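You operate a simulated robot arm through the tools that you are given. There is no shell and no other tool. Be economical: measure what you need, move in short steps, check, and stop when the job is done.

Carry out the task below with a simulated two-armed robot. There is one attempt and no reset: what you move stays moved.

JOB
Tension the belt by the belt card, then step both stacks off it.
Fine: step once, move the small stack from the grey tray to the packing table, step again so that the large stack drops onto the tray.

Only the result counts: the job must be done as asked and must still hold three seconds after the hand-in. Knocking over, shifting, dropping, spilling or breaking anything else fails it.

ROBOT AND FRAMES
Two 7-joint arms with two-finger parallel grippers on one trunk, on a base that drives. Base frame: it is fixed to the floor where the robot stands at the start and does not move with it; the origin is under the middle of the robot, x ahead of it, y to its left, z up. Lengths are in cm, angles in degrees, forces in N, time in s.
The left shoulder is at the start at [5, 16.1, 109.8], the right one opposite. With the tool pointing down near the work surface each hand reaches from about 10 to 64 cm from the robot's upright axis, wherever it stands, measured 20 degrees to its own side. Places, roughly: belt card [125, -200, 75]; guide knob [30, 40, 70]; mode knob [40, 40, 80]; outfeed switch [60, -20, 70]; pace knob [30, 20, 70]; packing table [150, -20, 80]; sensor clamp [50, 50, 80]; tally button [40, 20, 80]; tracking knob [60, 10, 60]. Payload 3.43 kg a hand.
The TCP of each hand is the grasp point between the finger pads, 3 cm short of the fingertips. In the tool frame z runs along the fingers and y along their closing line. Largest opening 9.4 cm; finger width 2.8, thickness 1; the body of the gripper, 5 by 9.6 cm, starts 5.5 cm behind the TCP.
Orientation is that of the tool frame in the base frame, as [roll, pitch, yaw] about the fixed x, y, z axes, in that order (R = Rz(yaw) Ry(pitch) Rx(roll)). With the fingers straight down and closing along the base's y, the tool's x points along the base's -x, its y along +y and its z along -z.

CONTROLS
- The arms move only by the tool nudge_tool. It takes "left_increments", "right_increments" or both (then of equal length, played together; a hand with none holds still); each is a list of rows, each an object of numbers (a shift or turn left out is 0, a gripper value left out holds the last): "claw": the opening, from 0 (shut) to 1 (fully open); "x", "y", "z": the shift along the base's x, y, z in units of 200 mm (1.0 is 200 mm); "ax", "ay", "az": the turn, a rotation vector about the base's x, y, z in units of 45 degrees (1.0 is 45 degrees). In form: [{"claw": .., "x": .., "y": .., "z": .., "ax": .., "ay": .., "az": ..}, ...]. A call has 1 to 10 rows; each row is the pose to reach, as a shift and turn from the pose commanded when the call began. A call with a number of a shift or a turn outside -1 to 1 is refused whole. Each row takes 0.2 s and may step no farther than 5 cm and 8.6 degrees from the row before; otherwise, or with a gripper value out of range, the whole call is refused. Where a pose cannot be reached the arm comes as near as it can. A force on the tool above 40 N (or 10 N above the force at the start of the call, whichever is more), or a blocked arm, ends the call early, and 0.2 s more pass. Each finger travels about 4.5 cm/s and halts on what it meets, pressing with about 22 N; the grip force reading is that of the motor and also rises with nothing between the fingers. The clock runs only during rows and for 0.2 s after the last one: add rows that repeat a pose to give the fingers time. The reply holds the time, the measured pose of the TCP, the force on the tool along the base axes, the opening and the grip force, in the units named above and with some noise, with the torque about the TCP (base axes, N m) and any sound that the robot's microphone picked up, and new pictures: "show" is both (left out), scene, wrist or none (wrist: the cameras of the hands that moved).
- Cameras (640 x 400 px; columns grow to the right, rows downward): "scene" is now at [12.33, 1.37, 121.42]; the picture's right is [0.18, -0.98, 0.00], its down [-0.64, -0.11, -0.76] and it looks along [0.75, 0.13, -0.65] (base axes); focal length 229 px, centre (320, 200). "left" rides on the left gripper at [7.6, -1.4, -10.2] in its tool frame; the picture's right is [0.18, 0.98, 0.00], its down [-0.75, 0.14, -0.64] and it looks along [-0.63, 0.12, 0.77] (tool axes); focal length 243 px, centre (320, 200). "right" rides on the right gripper at [7.6, 1.4, -10.3] in its tool frame; the picture's right is [-0.18, 0.98, 0.00], its down [-0.75, -0.14, -0.64] and it looks along [-0.63, -0.12, 0.77] (tool axes); focal length 243 px, centre (320, 200). There is no depth. A picture from a camera that has moved, and an enlarged one, comes with that camera's place and axes in the base frame and with its lens.
- slide_trunk(by): slides the trunk up (or, below 0, down) by that many cm; the arms and the scene camera ride with it, the base frame stays. It gives what a move gives, with no picture.
- steer(legs): drives the robot by 1 to 6 legs, each [ahead, left, turn to the left] in cm, cm and degrees, along the robot's own axes; the way and the turn of a leg run together, so that a leg with both is an arc; at most 150 cm and 180 degrees a leg. The arms and the cameras ride along, it lands a little off, and it stops where it bumps. It gives what a move gives, and a new picture of the scene camera.
- turn_head(pan, tilt): turns the head with the scene camera to pan (to the left, within 80 degrees either way) and tilt (down, from -29 to 69), counted from straight ahead of the robot. It gives what a move gives, and a new picture of the scene camera.
- enlarge(camera, box): a new picture of the part [left, top, right, bottom] of that camera's present view, enlarged. It takes no simulated time.
- job_done(): hands the job in; it is judged then, once.

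Go step by step. Nothing tells you exact positions but the pictures and the camera data: compare them with the known pose of the tool, close in by small moves and look again before you grip or let go. The budget is 120 turns and 260 pictures, counting those below and the enlarged ones. Unless the task says otherwise, let go and move clear before handing in, and close with one line.

The tools are called by a JSON object that holds its "name" and its "arguments". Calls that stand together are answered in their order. nudge_tool: Moves the arms, as the interface text tells. Its arguments: {"type":"object","properties":{"left_increments":{"type":"array"},"right_increments":{"type":"array"},"show":{"type":"string","enum":["both","scene","wrist","none"]}},"required":[]} The other tools are called the same way: slide_trunk (by) slides the trunk up or down; steer (legs) drives the base; turn_head (pan, tilt) turns the head that bears the scene camera; enlarge (camera, box) takes an enlarged picture of a part of a camera's view; job_done () hands the job in.

At the start:

```text
clock: 0.0
left_tool_pos: [39.93, 26.64, 106.32]
left_ee_rot: [-180.0, 0.0, 180.0]
left_contact_force: [0.8, -0.1, 0.4]
left_torque: [-0.01, -0.02, -0.01]
left_grip_width: 9.38
left_gripper_force: 0.1
right_tool_pos: [44.24, -5.26, 105.85]
right_ee_rot: [179.9, 0.0, 180.0]
right_contact_force: [0.3, -0.1, -0.2]
right_torque: [-0.01, -0.03, -0.04]
right_grip_width: 9.4
right_gripper_force: 0.0
trunk travel left (down, up): [-12.5, 14.2]
robot x, y, heading: [-0.28, -0.08, -0.0]
head pan, tilt: [10.1, 40.4]
```

scene: 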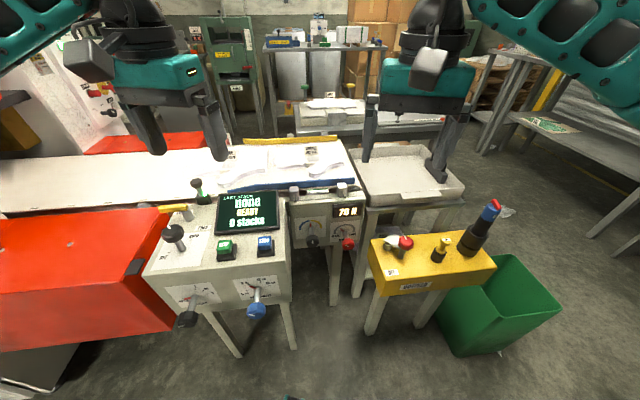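
right: 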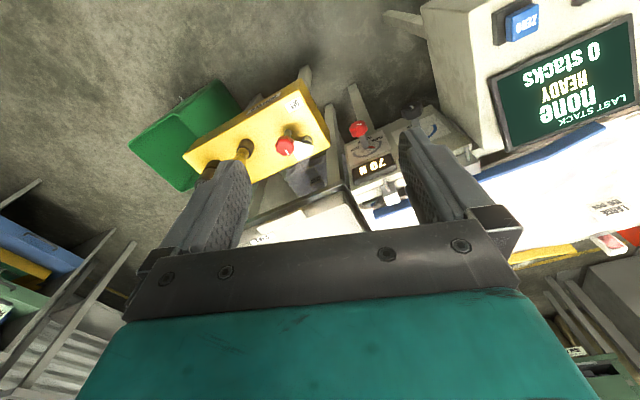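
left: 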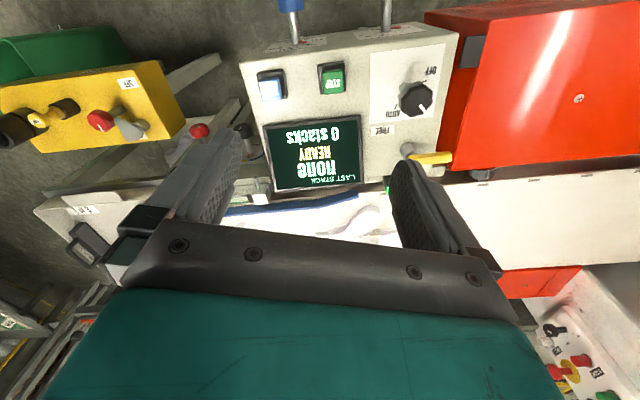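

I see a control panel with a display, knobs and buttons, a belt with two stacks, and a grey tray. First I'll look closer at the panels.

{"name": "enlarge", "arguments": {"camera": "scene", "box": [140, 170, 300, 330]}}

{"name": "enlarge", "arguments": {"camera": "scene", "box": [270, 160, 400, 270]}}

{"name": "enlarge", "arguments": {"camera": "scene", "box": [360, 190, 520, 300]}}

{"name": "enlarge", "arguments": {"camera": "scene", "box": [200, 100, 460, 220]}}

{"name": "enlarge", "arguments": {"camera": "scene", "box": [440, 40, 640, 180]}}

```text
2.50 times, centred on (220, 250) of scene
camera zoom: at [12.33, 1.37, 121.42], right [0.18, -0.98, 0.0], down [-0.64, -0.11, -0.76], along [0.75, 0.13, -0.65], focal length 573 px, centre (570, 75)
```

zoom: 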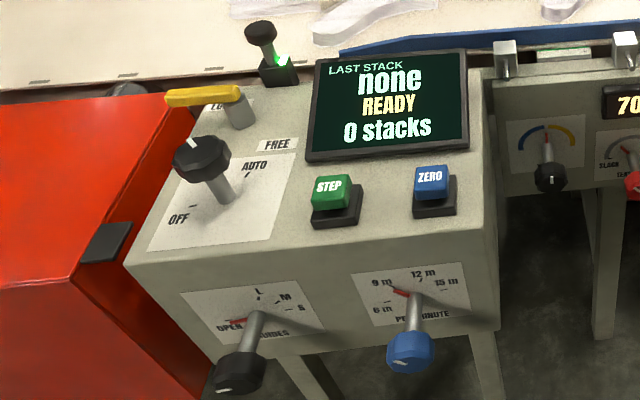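

```text
3.64 times, centred on (335, 215) of scene
camera zoom: at [12.33, 1.37, 121.42], right [0.18, -0.98, 0.0], down [-0.64, -0.11, -0.76], along [0.75, 0.13, -0.65], focal length 833 px, centre (266, 146)
```

zoom: 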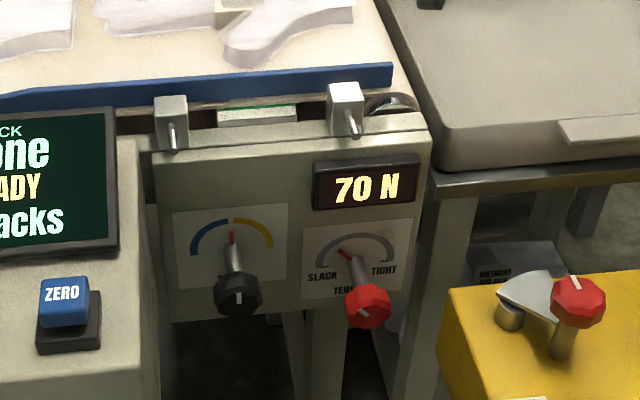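

```text
3.64 times, centred on (440, 245) of scene
camera zoom: at [12.33, 1.37, 121.42], right [0.18, -0.98, 0.0], down [-0.64, -0.11, -0.76], along [0.75, 0.13, -0.65], focal length 833 px, centre (-116, 36)
```

zoom: 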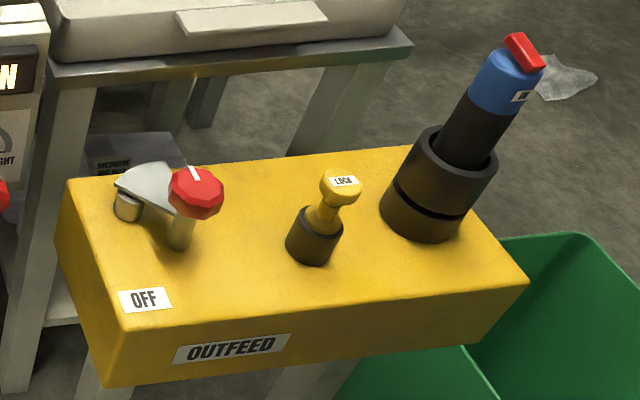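

```text
2.46 times, centred on (330, 160) of scene
camera zoom: at [12.33, 1.37, 121.42], right [0.18, -0.98, 0.0], down [-0.64, -0.11, -0.76], along [0.75, 0.13, -0.65], focal length 564 px, centre (295, 298)
```

zoom: 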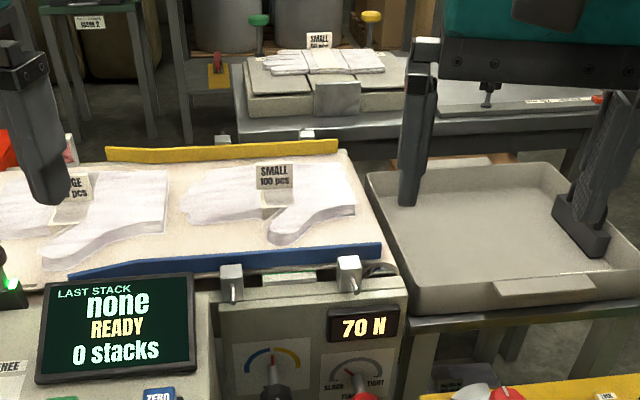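

```text
2.86 times, centred on (540, 110) of scene
camera zoom: at [12.33, 1.37, 121.42], right [0.18, -0.98, 0.0], down [-0.64, -0.11, -0.76], along [0.75, 0.13, -0.65], focal length 654 px, centre (-309, 457)
```

zoom: 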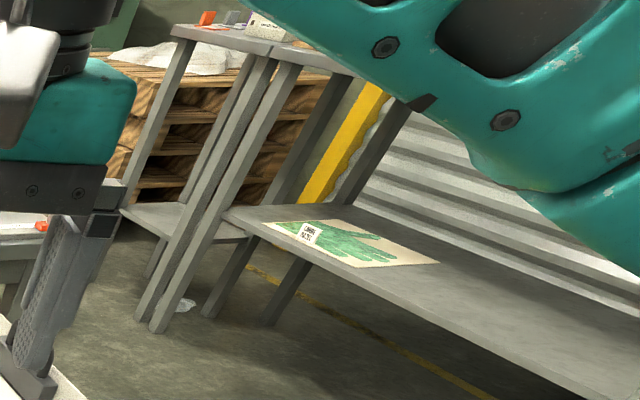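

There is a tension knob (reads 70 N), a mode knob with a sensor/lock, and an outfeed box. Now I look around to the right for the belt card.

{"name": "turn_head", "arguments": {"pan": -58, "tilt": 20}}

{"name": "turn_head", "arguments": {"pan": 60, "tilt": 30}}

```text
clock: 1.4
left_tool_pos: [39.81, 26.65, 106.2]
left_ee_rot: [-180.0, 0.0, -179.9]
left_contact_force: [0.8, 0.4, 0.0]
left_torque: [0.04, 0.02, -0.04]
left_grip_width: 9.39
left_gripper_force: 0.1
right_tool_pos: [44.26, -5.23, 105.75]
right_ee_rot: [-180.0, 0.0, -179.9]
right_contact_force: [-1.5, -0.1, -0.3]
right_torque: [0.0, -0.02, -0.02]
right_grip_width: 9.39
right_gripper_force: 0.0
trunk travel left (down, up): [-12.5, 14.2]
robot x, y, heading: [0.4, -0.08, 0.2]
head pan, tilt: [-58.0, 20.0]
camera scene: at [8.92, -8.01, 124.61], right [-0.85, -0.53, 0.0], down [-0.18, 0.29, -0.94], along [0.5, -0.8, -0.34], focal length 229 px, centre (320, 200)
```

scene: 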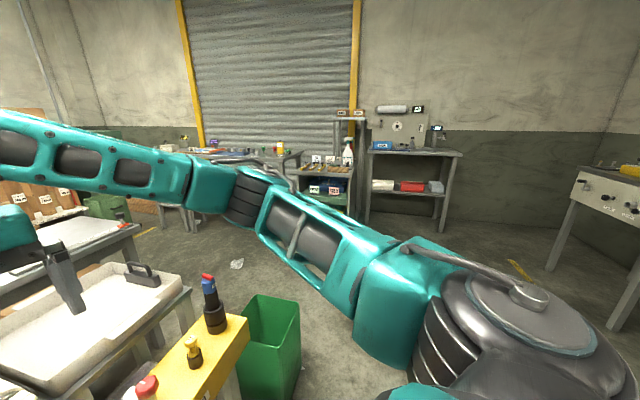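

```text
clock: 3.4
left_tool_pos: [39.86, 26.65, 106.29]
left_ee_rot: [180.0, -0.1, -180.0]
left_contact_force: [0.1, 0.1, -1.0]
left_torque: [0.01, -0.03, -0.01]
left_grip_width: 9.39
left_gripper_force: 0.1
right_tool_pos: [44.16, -5.21, 105.73]
right_ee_rot: [-179.9, 0.0, -179.9]
right_contact_force: [-0.3, -0.2, 0.2]
right_torque: [-0.04, 0.04, -0.02]
right_grip_width: 9.38
right_gripper_force: 0.0
trunk travel left (down, up): [-12.5, 14.2]
robot x, y, heading: [-0.47, -0.05, -0.2]
head pan, tilt: [60.0, 30.0]
camera scene: at [8.51, 7.71, 123.01], right [0.87, -0.5, 0.0], down [-0.25, -0.43, -0.87], along [0.43, 0.75, -0.5], focal length 229 px, centre (320, 200)
```

scene: 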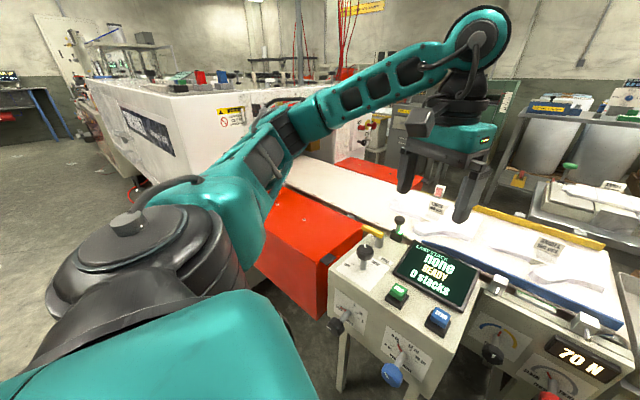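

The card should be near (320,170) in the right-hand view; I look there enlarged.

{"name": "turn_head", "arguments": {"pan": -58, "tilt": 20}}

{"name": "enlarge", "arguments": {"camera": "scene", "box": [270, 120, 370, 210]}}

{"name": "enlarge", "arguments": {"camera": "scene", "box": [180, 130, 300, 210]}}

```text
clock: 5.3
left_tool_pos: [39.72, 26.64, 106.26]
left_ee_rot: [-179.9, 0.0, -180.0]
left_contact_force: [-1.3, 0.3, 0.7]
left_torque: [0.0, -0.03, -0.01]
left_grip_width: 9.4
left_gripper_force: 0.1
right_tool_pos: [44.13, -5.18, 105.85]
right_ee_rot: [-180.0, -0.1, 180.0]
right_contact_force: [0.2, 0.5, -0.7]
right_torque: [-0.02, 0.0, 0.01]
right_grip_width: 9.39
right_gripper_force: 0.0
trunk travel left (down, up): [-12.5, 14.2]
robot x, y, heading: [0.58, -0.22, 0.1]
head pan, tilt: [-58.0, 20.0]
camera scene: at [8.92, -8.01, 124.61], right [-0.85, -0.53, 0.0], down [-0.18, 0.29, -0.94], along [0.5, -0.8, -0.34], focal length 229 px, centre (320, 200)
```

scene: 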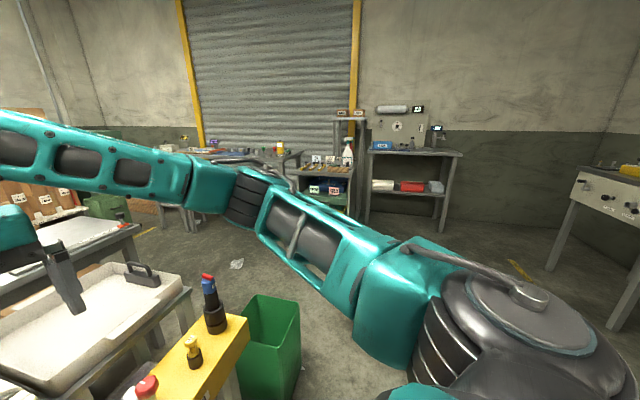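

```text
4.44 times, centred on (320, 165) of scene
camera zoom: at [8.92, -8.01, 124.61], right [-0.85, -0.53, 0.0], down [-0.18, 0.29, -0.94], along [0.5, -0.8, -0.34], focal length 1018 px, centre (320, 356)
```

zoom: 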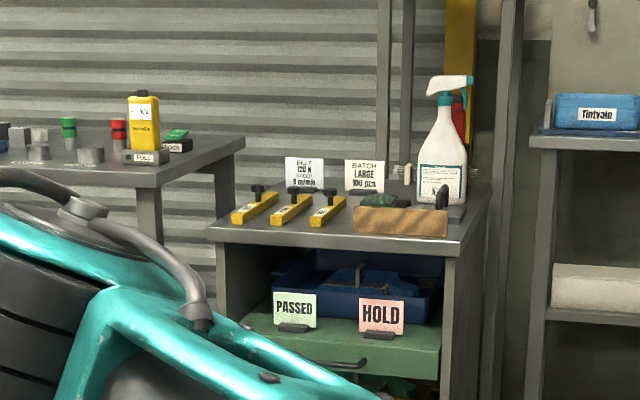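

```text
5.00 times, centred on (240, 170) of scene
camera zoom: at [8.92, -8.01, 124.61], right [-0.85, -0.53, 0.0], down [-0.18, 0.29, -0.94], along [0.5, -0.8, -0.34], focal length 1145 px, centre (720, 350)
```

zoom: 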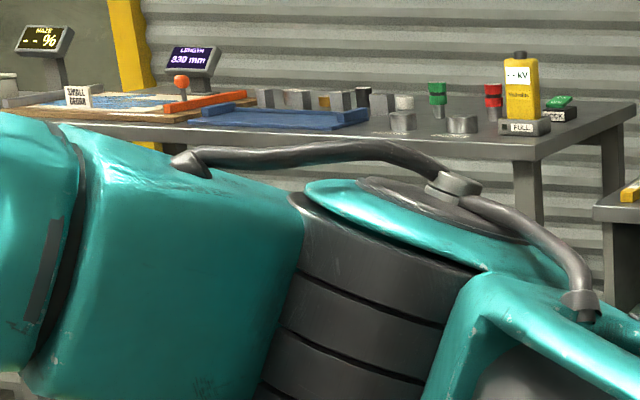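

The card is there; I enlarge it to read.

{"name": "enlarge", "arguments": {"camera": "scene", "box": [308, 150, 336, 168]}}

```text
16.00 times, centred on (322, 159) of scene
camera zoom: at [8.92, -8.01, 124.61], right [-0.85, -0.53, 0.0], down [-0.18, 0.29, -0.94], along [0.5, -0.8, -0.34], focal length 3665 px, centre (288, 856)
```

zoom: 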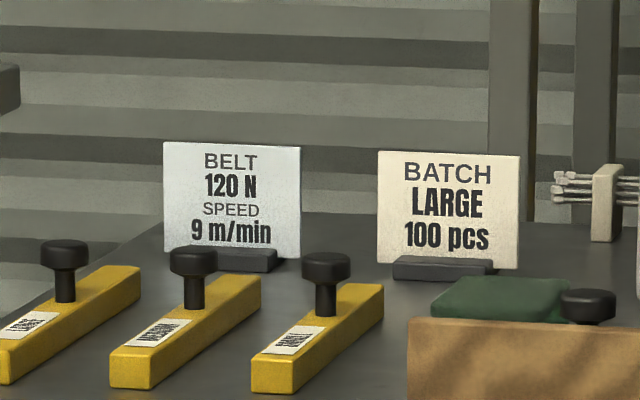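

The card reads BELT 120 N, SPEED 9 m/min. I turn the head back and look closely at the panel dials.

{"name": "turn_head", "arguments": {"pan": 15, "tilt": 55}}

{"name": "enlarge", "arguments": {"camera": "scene", "box": [170, 90, 330, 190]}}

{"name": "enlarge", "arguments": {"camera": "scene", "box": [160, 170, 320, 270]}}

{"name": "enlarge", "arguments": {"camera": "scene", "box": [300, 80, 460, 180]}}

```text
clock: 6.8
left_tool_pos: [39.82, 26.72, 106.32]
left_ee_rot: [180.0, 0.1, -180.0]
left_contact_force: [0.8, -0.6, 0.8]
left_torque: [-0.02, 0.0, -0.02]
left_grip_width: 9.4
left_gripper_force: 0.0
right_tool_pos: [44.27, -5.23, 105.76]
right_ee_rot: [180.0, 0.1, 180.0]
right_contact_force: [1.0, -0.3, -0.1]
right_torque: [0.03, 0.0, 0.01]
right_grip_width: 9.39
right_gripper_force: 0.2
trunk travel left (down, up): [-12.5, 14.2]
robot x, y, heading: [-0.37, -0.1, 0.1]
head pan, tilt: [15.0, 55.0]
camera scene: at [10.95, 1.74, 119.41], right [0.26, -0.97, 0.0], down [-0.79, -0.21, -0.57], along [0.55, 0.15, -0.82], focal length 229 px, centre (320, 200)
```

scene: 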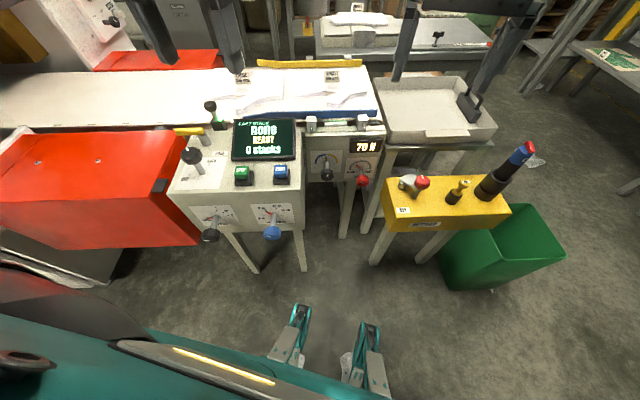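

```text
4.00 times, centred on (250, 140) of scene
camera zoom: at [10.95, 1.74, 119.41], right [0.26, -0.97, 0.0], down [-0.79, -0.21, -0.57], along [0.55, 0.15, -0.82], focal length 916 px, centre (600, 440)
```

zoom: 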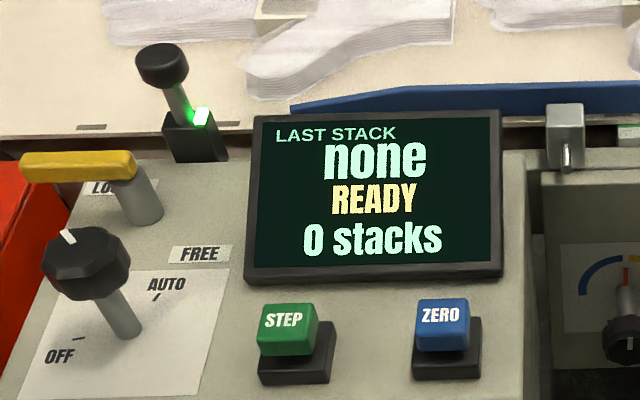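

```text
4.00 times, centred on (240, 220) of scene
camera zoom: at [10.95, 1.74, 119.41], right [0.26, -0.97, 0.0], down [-0.79, -0.21, -0.57], along [0.55, 0.15, -0.82], focal length 916 px, centre (640, 120)
```

zoom: 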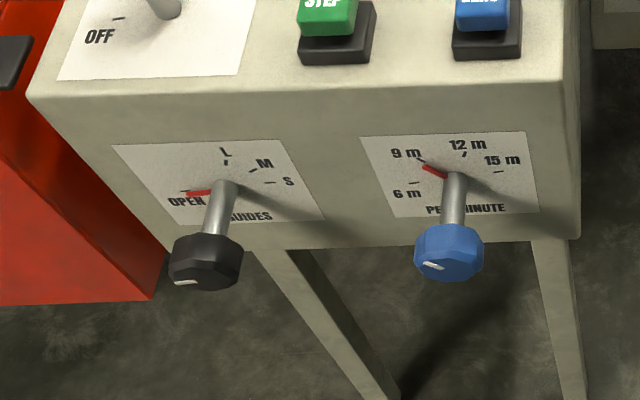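

```text
4.00 times, centred on (380, 130) of scene
camera zoom: at [10.95, 1.74, 119.41], right [0.26, -0.97, 0.0], down [-0.79, -0.21, -0.57], along [0.55, 0.15, -0.82], focal length 916 px, centre (80, 480)
```

zoom: 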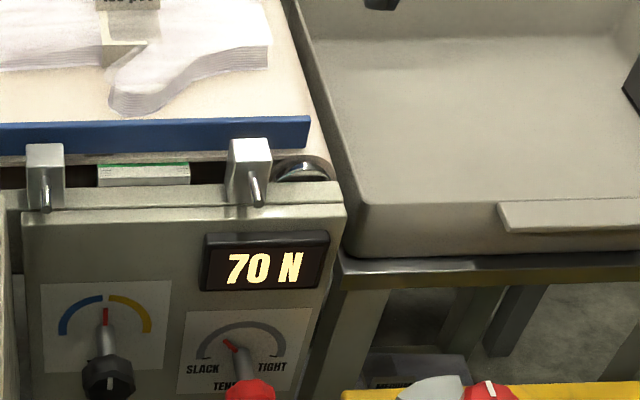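

Pace pointer sits at 9 m; tension must go from 70 to 120 N. I estimate the red tension knob at about (62, 0.5, 60). Let me look closely with wrist cameras at mode knob and tension knob.

{"name": "enlarge", "arguments": {"camera": "left", "box": [360, 30, 480, 180]}}

{"name": "enlarge", "arguments": {"camera": "right", "box": [250, 80, 450, 220]}}

{"name": "enlarge", "arguments": {"camera": "scene", "box": [300, 100, 400, 200]}}

```text
2.67 times, centred on (420, 105) of left
camera zoom: at [32.19, 25.21, 116.56], right [-0.18, 0.98, 0.0], down [0.75, 0.14, 0.64], along [0.63, 0.12, -0.77], focal length 647 px, centre (53, 453)
```

zoom: 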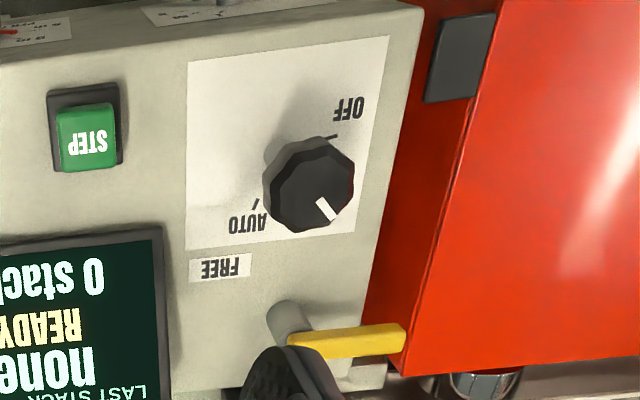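

```text
2.86 times, centred on (350, 150) of right
camera zoom: at [36.69, -3.8, 116.11], right [0.18, 0.98, 0.0], down [0.75, -0.14, 0.64], along [0.63, -0.12, -0.77], focal length 693 px, centre (234, 343)
```

zoom: 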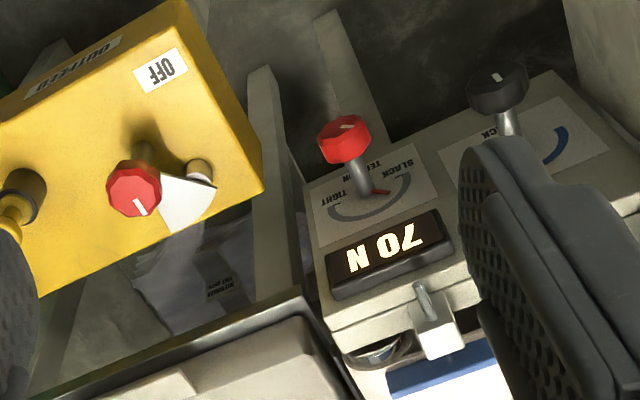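

```text
4.00 times, centred on (350, 150) of scene
camera zoom: at [10.95, 1.74, 119.41], right [0.26, -0.97, 0.0], down [-0.79, -0.21, -0.57], along [0.55, 0.15, -0.82], focal length 916 px, centre (200, 400)
```

zoom: 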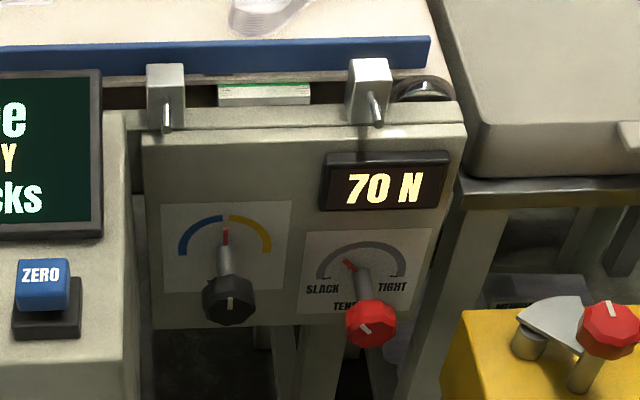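

Card wants 120 N and 9 m/min (pace already at 9). The tension knob is about (62.7, 0.7, 59.3) with its shaft pointing toward me and slightly right; I'll move a bit nearer so the right hand can reach it from above.

{"name": "steer", "arguments": {"legs": [[8, 0, 0]]}}

{"name": "nudge_tool", "arguments": {"right_increments": [{"az": 0.18}, {"az": 0.36}, {"z": -0.2, "az": 0.36}, {"z": -0.4, "az": 0.36}, {"z": -0.6, "az": 0.36}, {"z": -0.8, "az": 0.36}]}}

```text
clock: 7.8
left_tool_pos: [47.99, 26.75, 106.29]
left_ee_rot: [179.9, 0.0, 180.0]
left_contact_force: [-0.6, 0.1, -0.1]
left_torque: [0.04, 0.02, 0.03]
left_grip_width: 9.42
left_gripper_force: 0.1
right_tool_pos: [52.54, -5.29, 105.84]
right_ee_rot: [-179.9, 0.1, -180.0]
right_contact_force: [-0.7, 0.3, 0.5]
right_torque: [-0.02, 0.02, 0.0]
right_grip_width: 9.39
right_gripper_force: 0.0
trunk travel left (down, up): [-12.5, 14.2]
robot x, y, heading: [8.33, 0.21, -0.2]
head pan, tilt: [15.0, 55.0]
camera scene: at [19.19, 1.74, 119.39], right [0.26, -0.97, 0.0], down [-0.79, -0.21, -0.57], along [0.55, 0.15, -0.82], focal length 229 px, centre (320, 200)
```

scene: 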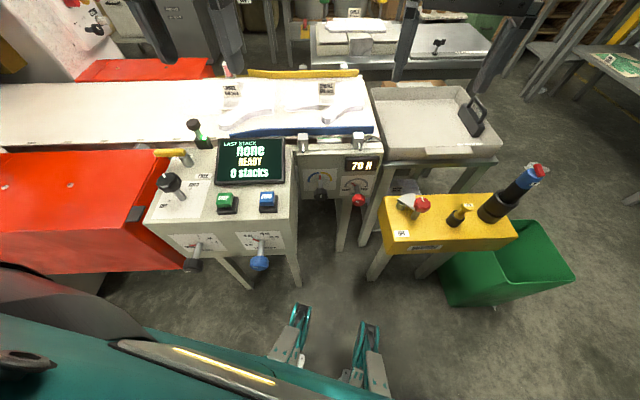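

```text
clock: 9.2
left_tool_pos: [47.99, 26.56, 106.24]
left_ee_rot: [180.0, 0.0, -180.0]
left_contact_force: [0.2, -0.8, 0.3]
left_torque: [0.02, -0.01, 0.0]
left_grip_width: 9.42
left_gripper_force: 0.1
right_tool_pos: [52.28, -5.38, 89.77]
right_ee_rot: [-179.9, 0.0, -163.8]
right_contact_force: [-0.7, 0.4, 0.7]
right_torque: [-0.02, 0.01, 0.0]
right_grip_width: 9.41
right_gripper_force: 0.1
trunk travel left (down, up): [-12.5, 14.2]
robot x, y, heading: [8.17, -0.19, -0.1]
head pan, tilt: [15.0, 55.0]
camera scene: at [19.14, 1.74, 119.41], right [0.26, -0.97, 0.0], down [-0.79, -0.21, -0.57], along [0.55, 0.15, -0.82], focal length 229 px, centre (320, 200)
camera right: at [44.66, -6.12, 100.07], right [-0.1, 1.0, 0.0], down [0.76, 0.07, 0.64], along [0.64, 0.06, -0.77], focal length 243 px, centre (320, 200)
```

scene: 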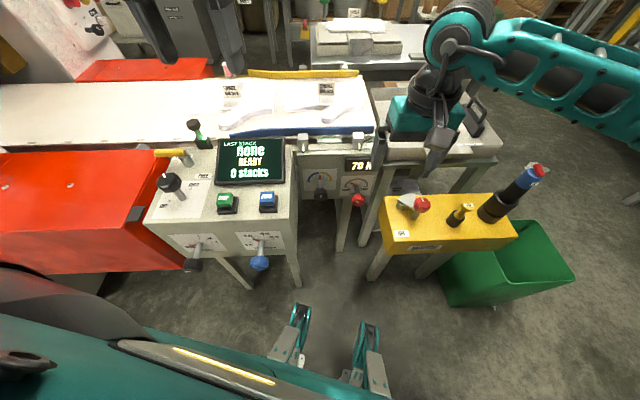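
right: 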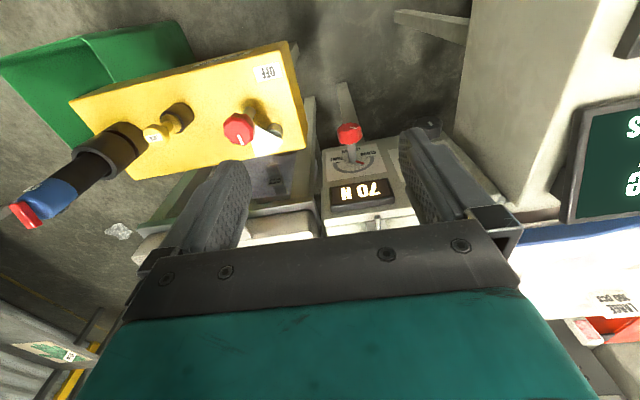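

The right hand is yawed to match the panel. I'll zoom both cameras to refine the knob position and shaft direction.

{"name": "enlarge", "arguments": {"camera": "right", "box": [290, 80, 450, 230]}}

{"name": "enlarge", "arguments": {"camera": "scene", "box": [290, 110, 420, 230]}}

```text
2.67 times, centred on (370, 155) of right
camera zoom: at [44.66, -6.12, 100.07], right [-0.1, 1.0, 0.0], down [0.76, 0.07, 0.64], along [0.64, 0.06, -0.77], focal length 647 px, centre (187, 320)
```

zoom: 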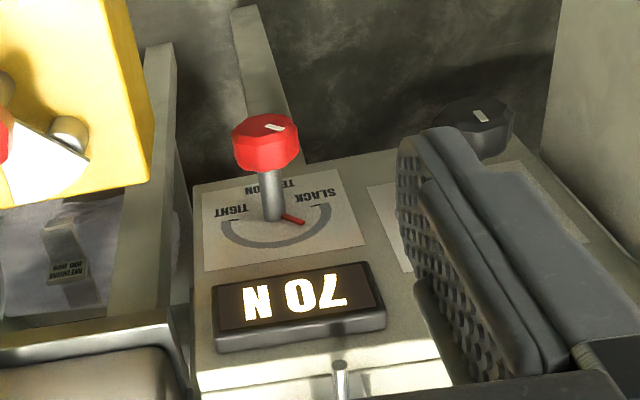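

```text
3.33 times, centred on (355, 170) of scene
camera zoom: at [19.14, 1.74, 119.41], right [0.26, -0.97, 0.0], down [-0.79, -0.21, -0.57], along [0.55, 0.15, -0.82], focal length 764 px, centre (203, 300)
```

zoom: 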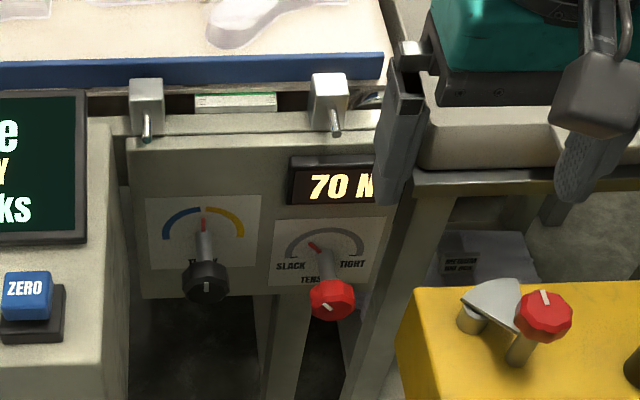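

Knob head is at about (62.7, 0.8, 59.2), shaft along (-0.91,-0.27,0.30) toward me. I'll tilt the right hand forward-down and come to a stand-off about 15 cm behind the knob.

{"name": "nudge_tool", "arguments": {"right_increments": [{"x": 0.04, "y": 0.04, "z": -0.17, "ax": 0.035, "ay": -0.117}, {"x": 0.08, "y": 0.08, "z": -0.35, "ax": 0.071, "ay": -0.234}, {"x": 0.12, "y": 0.12, "z": -0.52, "ax": 0.106, "ay": -0.351}, {"x": 0.16, "y": 0.16, "z": -0.7, "ax": 0.142, "ay": -0.468}, {"x": 0.19, "y": 0.21, "z": -0.865, "ax": 0.177, "ay": -0.585}, {"x": 0.19, "y": 0.21, "z": -0.865, "ax": 0.177, "ay": -0.585}]}}

```text
clock: 10.7
left_tool_pos: [48.1, 26.62, 106.33]
left_ee_rot: [180.0, 0.0, -179.9]
left_contact_force: [-0.3, -0.8, -0.4]
left_torque: [-0.02, 0.0, 0.0]
left_grip_width: 9.42
left_gripper_force: 0.1
right_tool_pos: [56.22, -1.03, 72.45]
right_ee_rot: [179.6, 27.6, -163.8]
right_contact_force: [-0.1, 0.7, 0.4]
right_torque: [0.01, -0.03, -0.03]
right_grip_width: 9.39
right_gripper_force: 0.0
trunk travel left (down, up): [-12.5, 14.2]
robot x, y, heading: [8.17, -0.08, 0.1]
head pan, tilt: [15.0, 55.0]
camera scene: at [19.13, 1.74, 119.4], right [0.26, -0.97, 0.0], down [-0.79, -0.21, -0.57], along [0.55, 0.15, -0.82], focal length 229 px, centre (320, 200)
camera right: at [44.8, -2.82, 78.02], right [-0.12, 0.99, 0.09], down [0.4, -0.04, 0.92], along [0.91, 0.14, -0.39], focal length 243 px, centre (320, 200)
```

scene: 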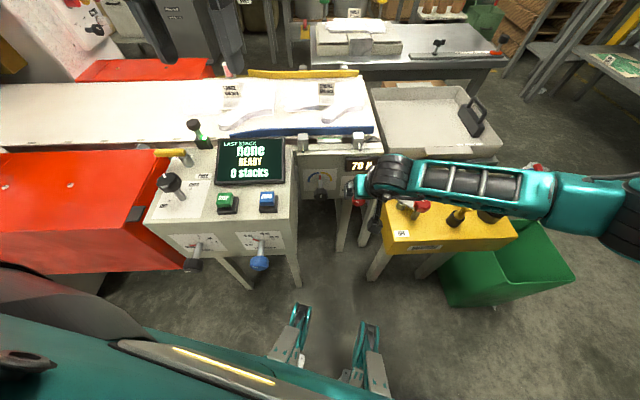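
right: 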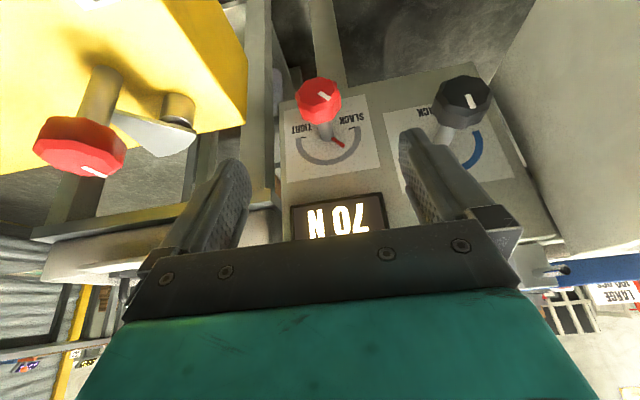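

The forearm passes over the outfeed box; I check whether it is close to the objects there.

{"name": "enlarge", "arguments": {"camera": "scene", "box": [330, 120, 640, 310]}}

{"name": "enlarge", "arguments": {"camera": "right", "box": [0, 0, 260, 200]}}

{"name": "turn_head", "arguments": {"pan": -30, "tilt": 50}}

```text
2.06 times, centred on (485, 215) of scene
camera zoom: at [19.13, 1.74, 119.4], right [0.26, -0.97, 0.0], down [-0.79, -0.21, -0.57], along [0.55, 0.15, -0.82], focal length 473 px, centre (-21, 169)
```

zoom: 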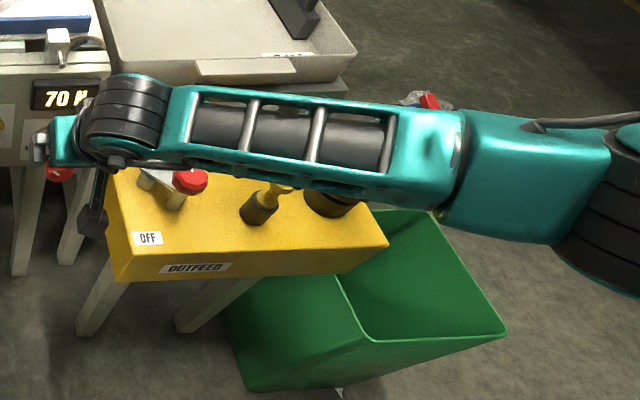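

```text
2.00 times, centred on (130, 100) of right
camera zoom: at [44.8, -2.82, 78.02], right [-0.12, 0.99, 0.09], down [0.4, -0.04, 0.92], along [0.91, 0.14, -0.39], focal length 485 px, centre (700, 400)
```

zoom: 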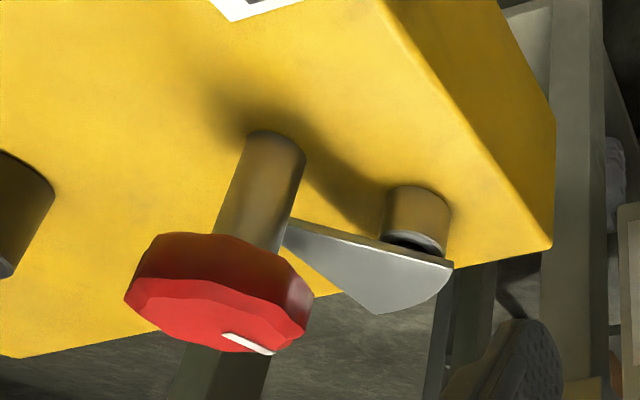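

```text
clock: 11.8
left_tool_pos: [47.93, 26.62, 106.44]
left_ee_rot: [-180.0, 0.0, -179.9]
left_contact_force: [0.2, 0.1, 0.6]
left_torque: [0.02, -0.01, -0.03]
left_grip_width: 9.37
left_gripper_force: 0.1
right_tool_pos: [56.17, -0.94, 72.32]
right_ee_rot: [179.7, 27.5, -163.9]
right_contact_force: [0.0, -0.4, 0.1]
right_torque: [0.0, 0.01, -0.02]
right_grip_width: 9.39
right_gripper_force: 0.1
trunk travel left (down, up): [-12.5, 14.2]
robot x, y, heading: [8.35, 0.07, -0.1]
head pan, tilt: [-30.0, 50.0]
camera scene: at [18.84, -3.97, 120.05], right [-0.5, -0.87, 0.0], down [-0.66, 0.38, -0.64], along [0.56, -0.32, -0.77], focal length 229 px, centre (320, 200)
```

scene: 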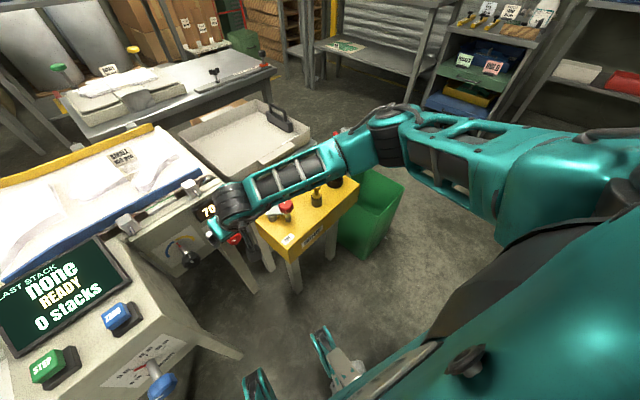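

The forearm would get too close to the outfeed key at about (58,-31,88). I'll back the hand up, raise the trunk, and shift the robot left so the arm comes from straight behind and above.

{"name": "nudge_tool", "arguments": {"right_increments": [{"z": 0.2}, {"z": 0.4}, {"z": 0.6}, {"z": 0.8}], "show": "none"}}

{"name": "slide_trunk", "arguments": {"by": 12}}

{"name": "steer", "arguments": {"legs": [[0, 14, 0]]}}

```text
clock: 12.8
left_tool_pos: [47.96, 26.66, 106.31]
left_ee_rot: [179.9, 0.0, 179.9]
left_contact_force: [-0.2, -0.8, 0.2]
left_torque: [-0.02, -0.01, 0.01]
left_grip_width: 9.41
left_gripper_force: 0.0
right_tool_pos: [56.25, -0.92, 88.66]
right_ee_rot: [179.8, 27.5, -163.9]
right_contact_force: [0.3, 0.0, -0.8]
right_torque: [-0.03, -0.03, 0.01]
right_grip_width: 9.42
right_gripper_force: 0.0
trunk travel left (down, up): [-12.5, 14.2]
robot x, y, heading: [8.42, 0.06, -0.1]
head pan, tilt: [-30.0, 50.0]
```

```text
clock: 14.3
left_tool_pos: [47.99, 26.63, 118.31]
left_ee_rot: [179.9, 0.0, -179.9]
left_contact_force: [-0.1, -0.2, -0.3]
left_torque: [-0.01, -0.03, 0.02]
left_grip_width: 9.39
left_gripper_force: 0.0
right_tool_pos: [56.41, -0.94, 100.57]
right_ee_rot: [179.6, 27.6, -163.9]
right_contact_force: [0.1, 0.9, -0.6]
right_torque: [0.0, 0.0, 0.0]
right_grip_width: 9.38
right_gripper_force: 0.0
trunk travel left (down, up): [-24.5, 2.2]
robot x, y, heading: [8.33, -0.28, -0.2]
head pan, tilt: [-30.0, 50.0]
```

```text
clock: 16.1
left_tool_pos: [48.05, 40.48, 118.34]
left_ee_rot: [-180.0, 0.0, 180.0]
left_contact_force: [0.4, -0.3, 0.1]
left_torque: [-0.01, 0.04, 0.01]
left_grip_width: 9.39
left_gripper_force: 0.0
right_tool_pos: [56.25, 12.81, 100.75]
right_ee_rot: [179.7, 27.6, -163.9]
right_contact_force: [0.2, 0.2, 0.4]
right_torque: [0.02, 0.0, -0.03]
right_grip_width: 9.42
right_gripper_force: 0.1
trunk travel left (down, up): [-24.5, 2.2]
robot x, y, heading: [8.34, 13.96, 0.0]
head pan, tilt: [-30.0, 50.0]
camera scene: at [18.84, 9.86, 132.06], right [-0.5, -0.87, 0.0], down [-0.66, 0.38, -0.64], along [0.56, -0.32, -0.77], focal length 229 px, centre (320, 200)
```

scene: 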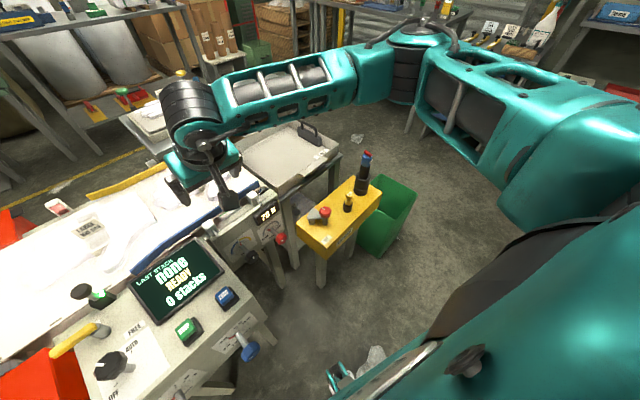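

Now the arm is higher. I move the right hand over to the knob's line, tilted further forward, still 28 cm high-ish, and check forearm clearance.

{"name": "nudge_tool", "arguments": {"right_increments": [{"x": -0.03, "y": -0.13, "z": -0.1, "ax": 0.02, "ay": -0.06}, {"x": -0.06, "y": -0.3, "z": -0.25, "ax": 0.04, "ay": -0.12}, {"x": -0.09, "y": -0.45, "z": -0.4, "ax": 0.06, "ay": -0.18}, {"x": -0.12, "y": -0.6, "z": -0.55, "ax": 0.08, "ay": -0.25}, {"x": -0.16, "y": -0.745, "z": -0.7, "ax": 0.093, "ay": -0.308}, {"x": -0.16, "y": -0.745, "z": -0.9, "ax": 0.093, "ay": -0.308}]}}

```text
clock: 17.5
left_tool_pos: [47.96, 40.42, 118.36]
left_ee_rot: [-179.9, 0.0, -179.9]
left_contact_force: [0.1, 0.4, -0.2]
left_torque: [0.04, 0.02, -0.05]
left_grip_width: 9.39
left_gripper_force: 0.0
right_tool_pos: [52.96, -3.38, 85.36]
right_ee_rot: [177.0, 42.2, -164.7]
right_contact_force: [0.5, -0.1, -0.5]
right_torque: [0.0, 0.01, 0.0]
right_grip_width: 9.39
right_gripper_force: 0.0
right hand out of reach, approached as far as the arm can: row 5, 6
trunk travel left (down, up): [-24.5, 2.2]
robot x, y, heading: [8.38, 13.49, 0.0]
head pan, tilt: [-30.0, 50.0]
camera scene: at [18.79, 9.76, 132.07], right [-0.5, -0.87, 0.0], down [-0.66, 0.38, -0.64], along [0.56, -0.32, -0.77], focal length 229 px, centre (320, 200)
camera right: at [40.62, -5.83, 87.9], right [-0.16, 0.97, 0.16], down [0.17, -0.13, 0.98], along [0.97, 0.18, -0.15], focal length 243 px, centre (320, 200)
```

scene: 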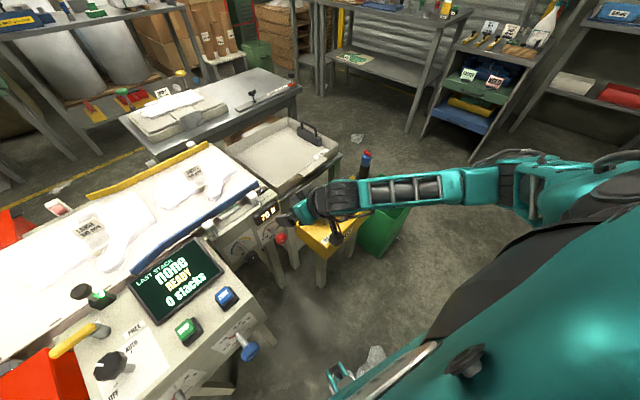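
right: 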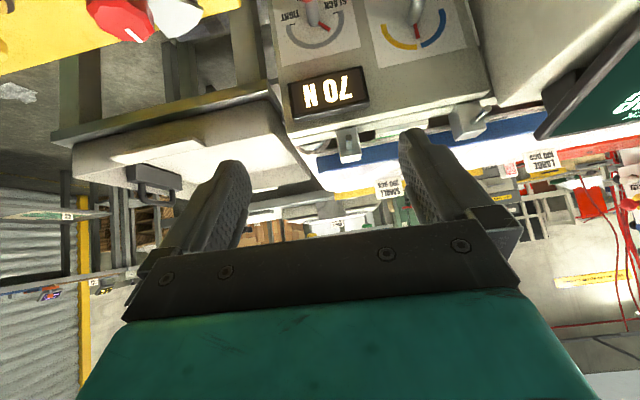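

The arm is too folded here; being farther back it will be straighter and pass clear of both boxes. I raise the hand, back the robot off, and lower the trunk.

{"name": "nudge_tool", "arguments": {"right_increments": [{"z": 0.2}, {"z": 0.4}, {"z": 0.6}, {"z": 0.75}], "show": "none"}}

{"name": "steer", "arguments": {"legs": [[-9, 0, 0]]}}

{"name": "slide_trunk", "arguments": {"by": -17}}

{"name": "nudge_tool", "arguments": {"right_increments": [{"x": 0.15}, {"x": 0.3}, {"x": 0.4}]}}

```text
clock: 18.5
left_tool_pos: [47.96, 40.52, 118.3]
left_ee_rot: [179.9, 0.0, -180.0]
left_contact_force: [0.0, 0.7, 0.0]
left_torque: [0.01, 0.0, -0.01]
left_grip_width: 9.39
left_gripper_force: 0.0
right_tool_pos: [52.59, -3.34, 100.27]
right_ee_rot: [179.3, 41.9, -164.0]
right_contact_force: [0.2, -0.7, -0.2]
right_torque: [0.01, 0.0, 0.03]
right_grip_width: 9.4
right_gripper_force: 0.1
trunk travel left (down, up): [-24.5, 2.2]
robot x, y, heading: [8.32, 13.69, 0.4]
head pan, tilt: [-30.0, 50.0]
```

```text
clock: 19.6
left_tool_pos: [39.1, 40.38, 118.31]
left_ee_rot: [-180.0, 0.1, -180.0]
left_contact_force: [-0.4, -0.7, 0.2]
left_torque: [0.04, -0.03, 0.01]
left_grip_width: 9.4
left_gripper_force: 0.1
right_tool_pos: [43.8, -3.45, 100.19]
right_ee_rot: [179.3, 42.0, -164.0]
right_contact_force: [0.3, 0.5, 0.5]
right_torque: [0.01, 0.01, 0.02]
right_grip_width: 9.39
right_gripper_force: 0.0
trunk travel left (down, up): [-24.5, 2.2]
robot x, y, heading: [-0.82, 13.69, -0.2]
head pan, tilt: [-30.0, 50.0]
camera scene: at [9.89, 9.83, 132.07], right [-0.5, -0.87, 0.0], down [-0.66, 0.38, -0.64], along [0.56, -0.32, -0.77], focal length 229 px, centre (320, 200)
```

scene: 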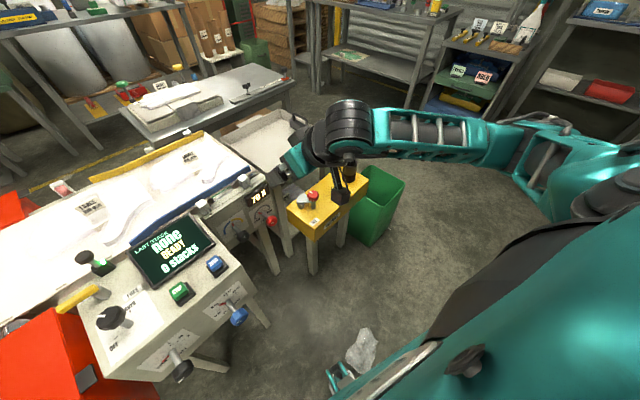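

```text
clock: 21.6
left_tool_pos: [39.08, 40.51, 101.39]
left_ee_rot: [-180.0, 0.0, 180.0]
left_contact_force: [-0.3, -0.1, -0.7]
left_torque: [0.01, 0.0, 0.0]
left_grip_width: 9.4
left_gripper_force: 0.1
right_tool_pos: [43.89, -3.44, 83.1]
right_ee_rot: [179.4, 41.9, -164.0]
right_contact_force: [-0.1, 0.4, -1.1]
right_torque: [0.04, -0.01, -0.01]
right_grip_width: 9.41
right_gripper_force: 0.0
trunk travel left (down, up): [-7.5, 19.2]
robot x, y, heading: [-0.68, 13.71, -0.0]
head pan, tilt: [-30.0, 50.0]
```

```text
clock: 22.4
left_tool_pos: [39.18, 40.48, 101.4]
left_ee_rot: [180.0, 0.1, -180.0]
left_contact_force: [-0.1, 0.3, -0.7]
left_torque: [0.0, 0.0, 0.03]
left_grip_width: 9.42
left_gripper_force: 0.0
right_tool_pos: [51.83, -3.27, 83.05]
right_ee_rot: [179.5, 42.0, -164.1]
right_contact_force: [0.9, 1.1, 0.7]
right_torque: [0.03, 0.03, 0.01]
right_grip_width: 9.39
right_gripper_force: 0.1
trunk travel left (down, up): [-7.5, 19.2]
robot x, y, heading: [-0.44, 13.42, -0.0]
head pan, tilt: [-30.0, 50.0]
camera scene: at [9.99, 9.83, 115.05], right [-0.5, -0.87, 0.0], down [-0.66, 0.38, -0.64], along [0.56, -0.32, -0.77], focal length 229 px, centre (320, 200)
camera right: at [39.48, -5.5, 85.67], right [-0.14, 0.98, 0.13], down [0.17, -0.11, 0.98], along [0.98, 0.16, -0.15], focal length 243 px, centre (320, 200)
```

scene: 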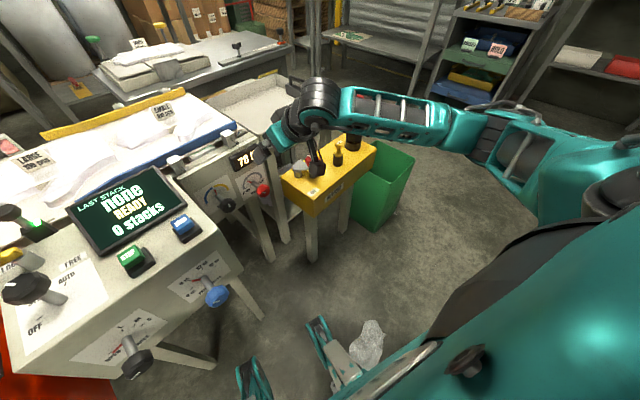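
right: 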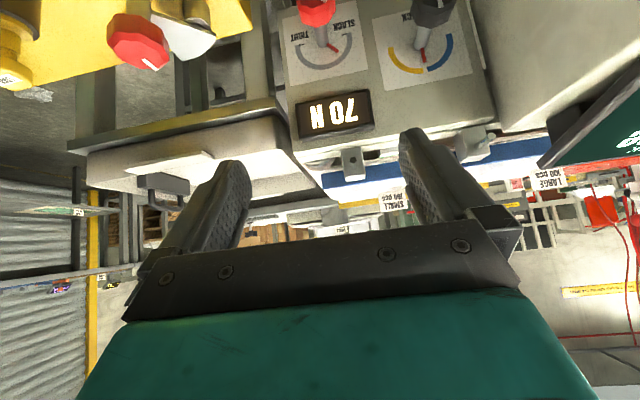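

The forearm actually runs nearer to me than the key. I'll raise the trunk some, bring the tilt back to about 27°, and go to the stand-off, then check clearance.

{"name": "slide_trunk", "arguments": {"by": 12}}

{"name": "nudge_tool", "arguments": {"right_increments": [{"x": 0.05, "z": -0.05, "ax": -0.031, "ay": 0.103}, {"x": 0.1, "z": -0.2, "ax": -0.062, "ay": 0.206}, {"x": 0.15, "y": 0.05, "z": -0.4, "ax": -0.093, "ay": 0.308}, {"x": 0.2, "y": 0.1, "z": -0.6, "ax": -0.093, "ay": 0.308}, {"x": 0.2, "y": 0.1, "z": -0.8, "ax": -0.093, "ay": 0.308}]}}

{"name": "turn_head", "arguments": {"pan": -5, "tilt": 50}}

```text
clock: 23.9
left_tool_pos: [39.19, 40.46, 113.33]
left_ee_rot: [-179.9, 0.0, -180.0]
left_contact_force: [-0.8, 0.3, -0.1]
left_torque: [0.02, -0.02, -0.01]
left_grip_width: 9.38
left_gripper_force: 0.0
right_tool_pos: [51.9, -3.33, 95.14]
right_ee_rot: [179.4, 42.0, -164.1]
right_contact_force: [0.3, 0.5, 0.8]
right_torque: [-0.01, -0.03, 0.04]
right_grip_width: 9.37
right_gripper_force: 0.0
trunk travel left (down, up): [-19.5, 7.2]
robot x, y, heading: [-0.94, 13.75, -0.3]
head pan, tilt: [-30.0, 50.0]
```

```text
clock: 25.1
left_tool_pos: [39.17, 40.49, 113.35]
left_ee_rot: [180.0, 0.0, -180.0]
left_contact_force: [0.3, 0.3, 1.1]
left_torque: [-0.02, 0.0, -0.01]
left_grip_width: 9.36
left_gripper_force: 0.0
right_tool_pos: [55.84, -1.42, 79.01]
right_ee_rot: [179.5, 27.5, -164.0]
right_contact_force: [0.0, 0.0, 0.0]
right_torque: [0.01, -0.01, 0.0]
right_grip_width: 9.4
right_gripper_force: 0.1
trunk travel left (down, up): [-19.5, 7.2]
robot x, y, heading: [-0.67, 13.59, -0.2]
head pan, tilt: [-30.0, 50.0]
camera scene: at [9.99, 9.82, 127.06], right [-0.5, -0.87, 0.0], down [-0.66, 0.38, -0.64], along [0.56, -0.32, -0.77], focal length 229 px, centre (320, 200)
camera right: at [44.49, -3.34, 84.57], right [-0.12, 0.99, 0.09], down [0.4, -0.04, 0.92], along [0.91, 0.14, -0.39], focal length 243 px, centre (320, 200)
```

scene: 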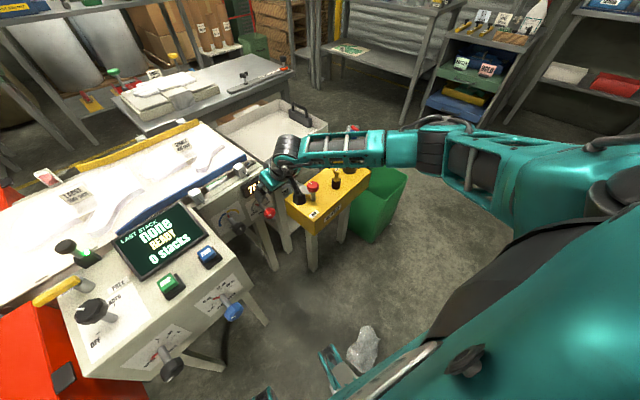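
right: 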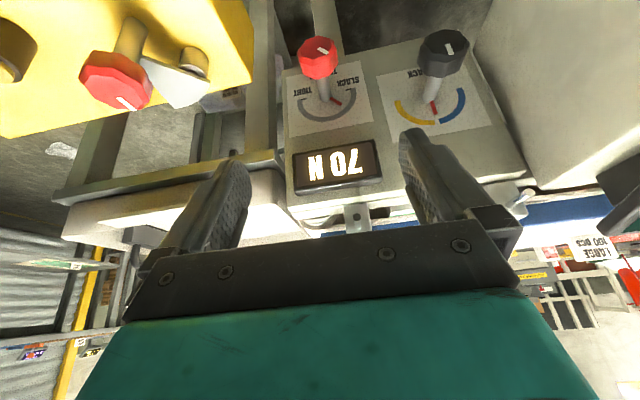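

```text
clock: 25.9
left_tool_pos: [39.15, 40.45, 113.28]
left_ee_rot: [180.0, 0.0, 179.9]
left_contact_force: [-0.4, 0.2, 0.5]
left_torque: [0.01, 0.0, 0.02]
left_grip_width: 9.39
left_gripper_force: 0.0
right_tool_pos: [55.91, -1.42, 79.07]
right_ee_rot: [179.7, 27.5, -164.0]
right_contact_force: [0.6, 0.1, -0.2]
right_torque: [-0.01, 0.0, -0.03]
right_grip_width: 9.41
right_gripper_force: 0.1
trunk travel left (down, up): [-19.5, 7.2]
robot x, y, heading: [-0.63, 13.9, 0.1]
head pan, tilt: [-5.0, 50.0]
camera scene: at [10.99, 13.0, 127.05], right [-0.09, -1.0, 0.0], down [-0.76, 0.07, -0.64], along [0.64, -0.06, -0.77], focal length 229 px, centre (320, 200)
```

scene: 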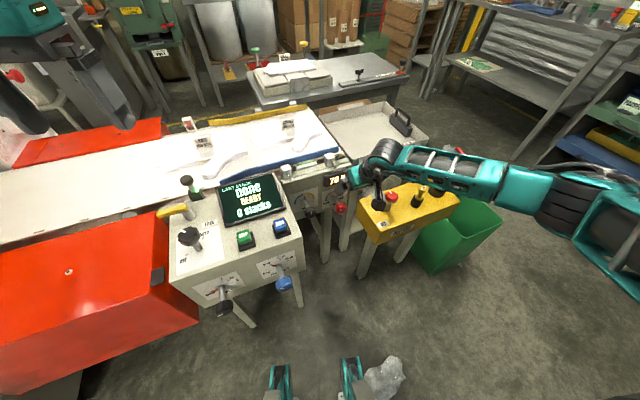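

Geometry shows the forearm about 20 cm nearer to me than the key, so it's clear. I refine the knob position from the wrist camera.

{"name": "enlarge", "arguments": {"camera": "right", "box": [270, 20, 390, 120]}}

```text
4.00 times, centred on (330, 70) of right
camera zoom: at [44.47, -3.35, 84.63], right [-0.12, 0.99, 0.09], down [0.4, -0.04, 0.92], along [0.91, 0.14, -0.39], focal length 970 px, centre (280, 720)
```

zoom: 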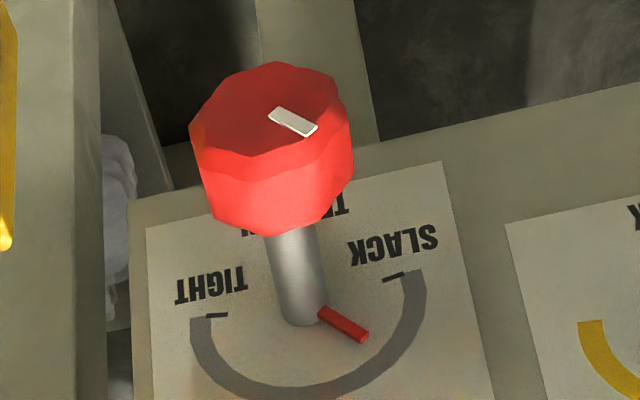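

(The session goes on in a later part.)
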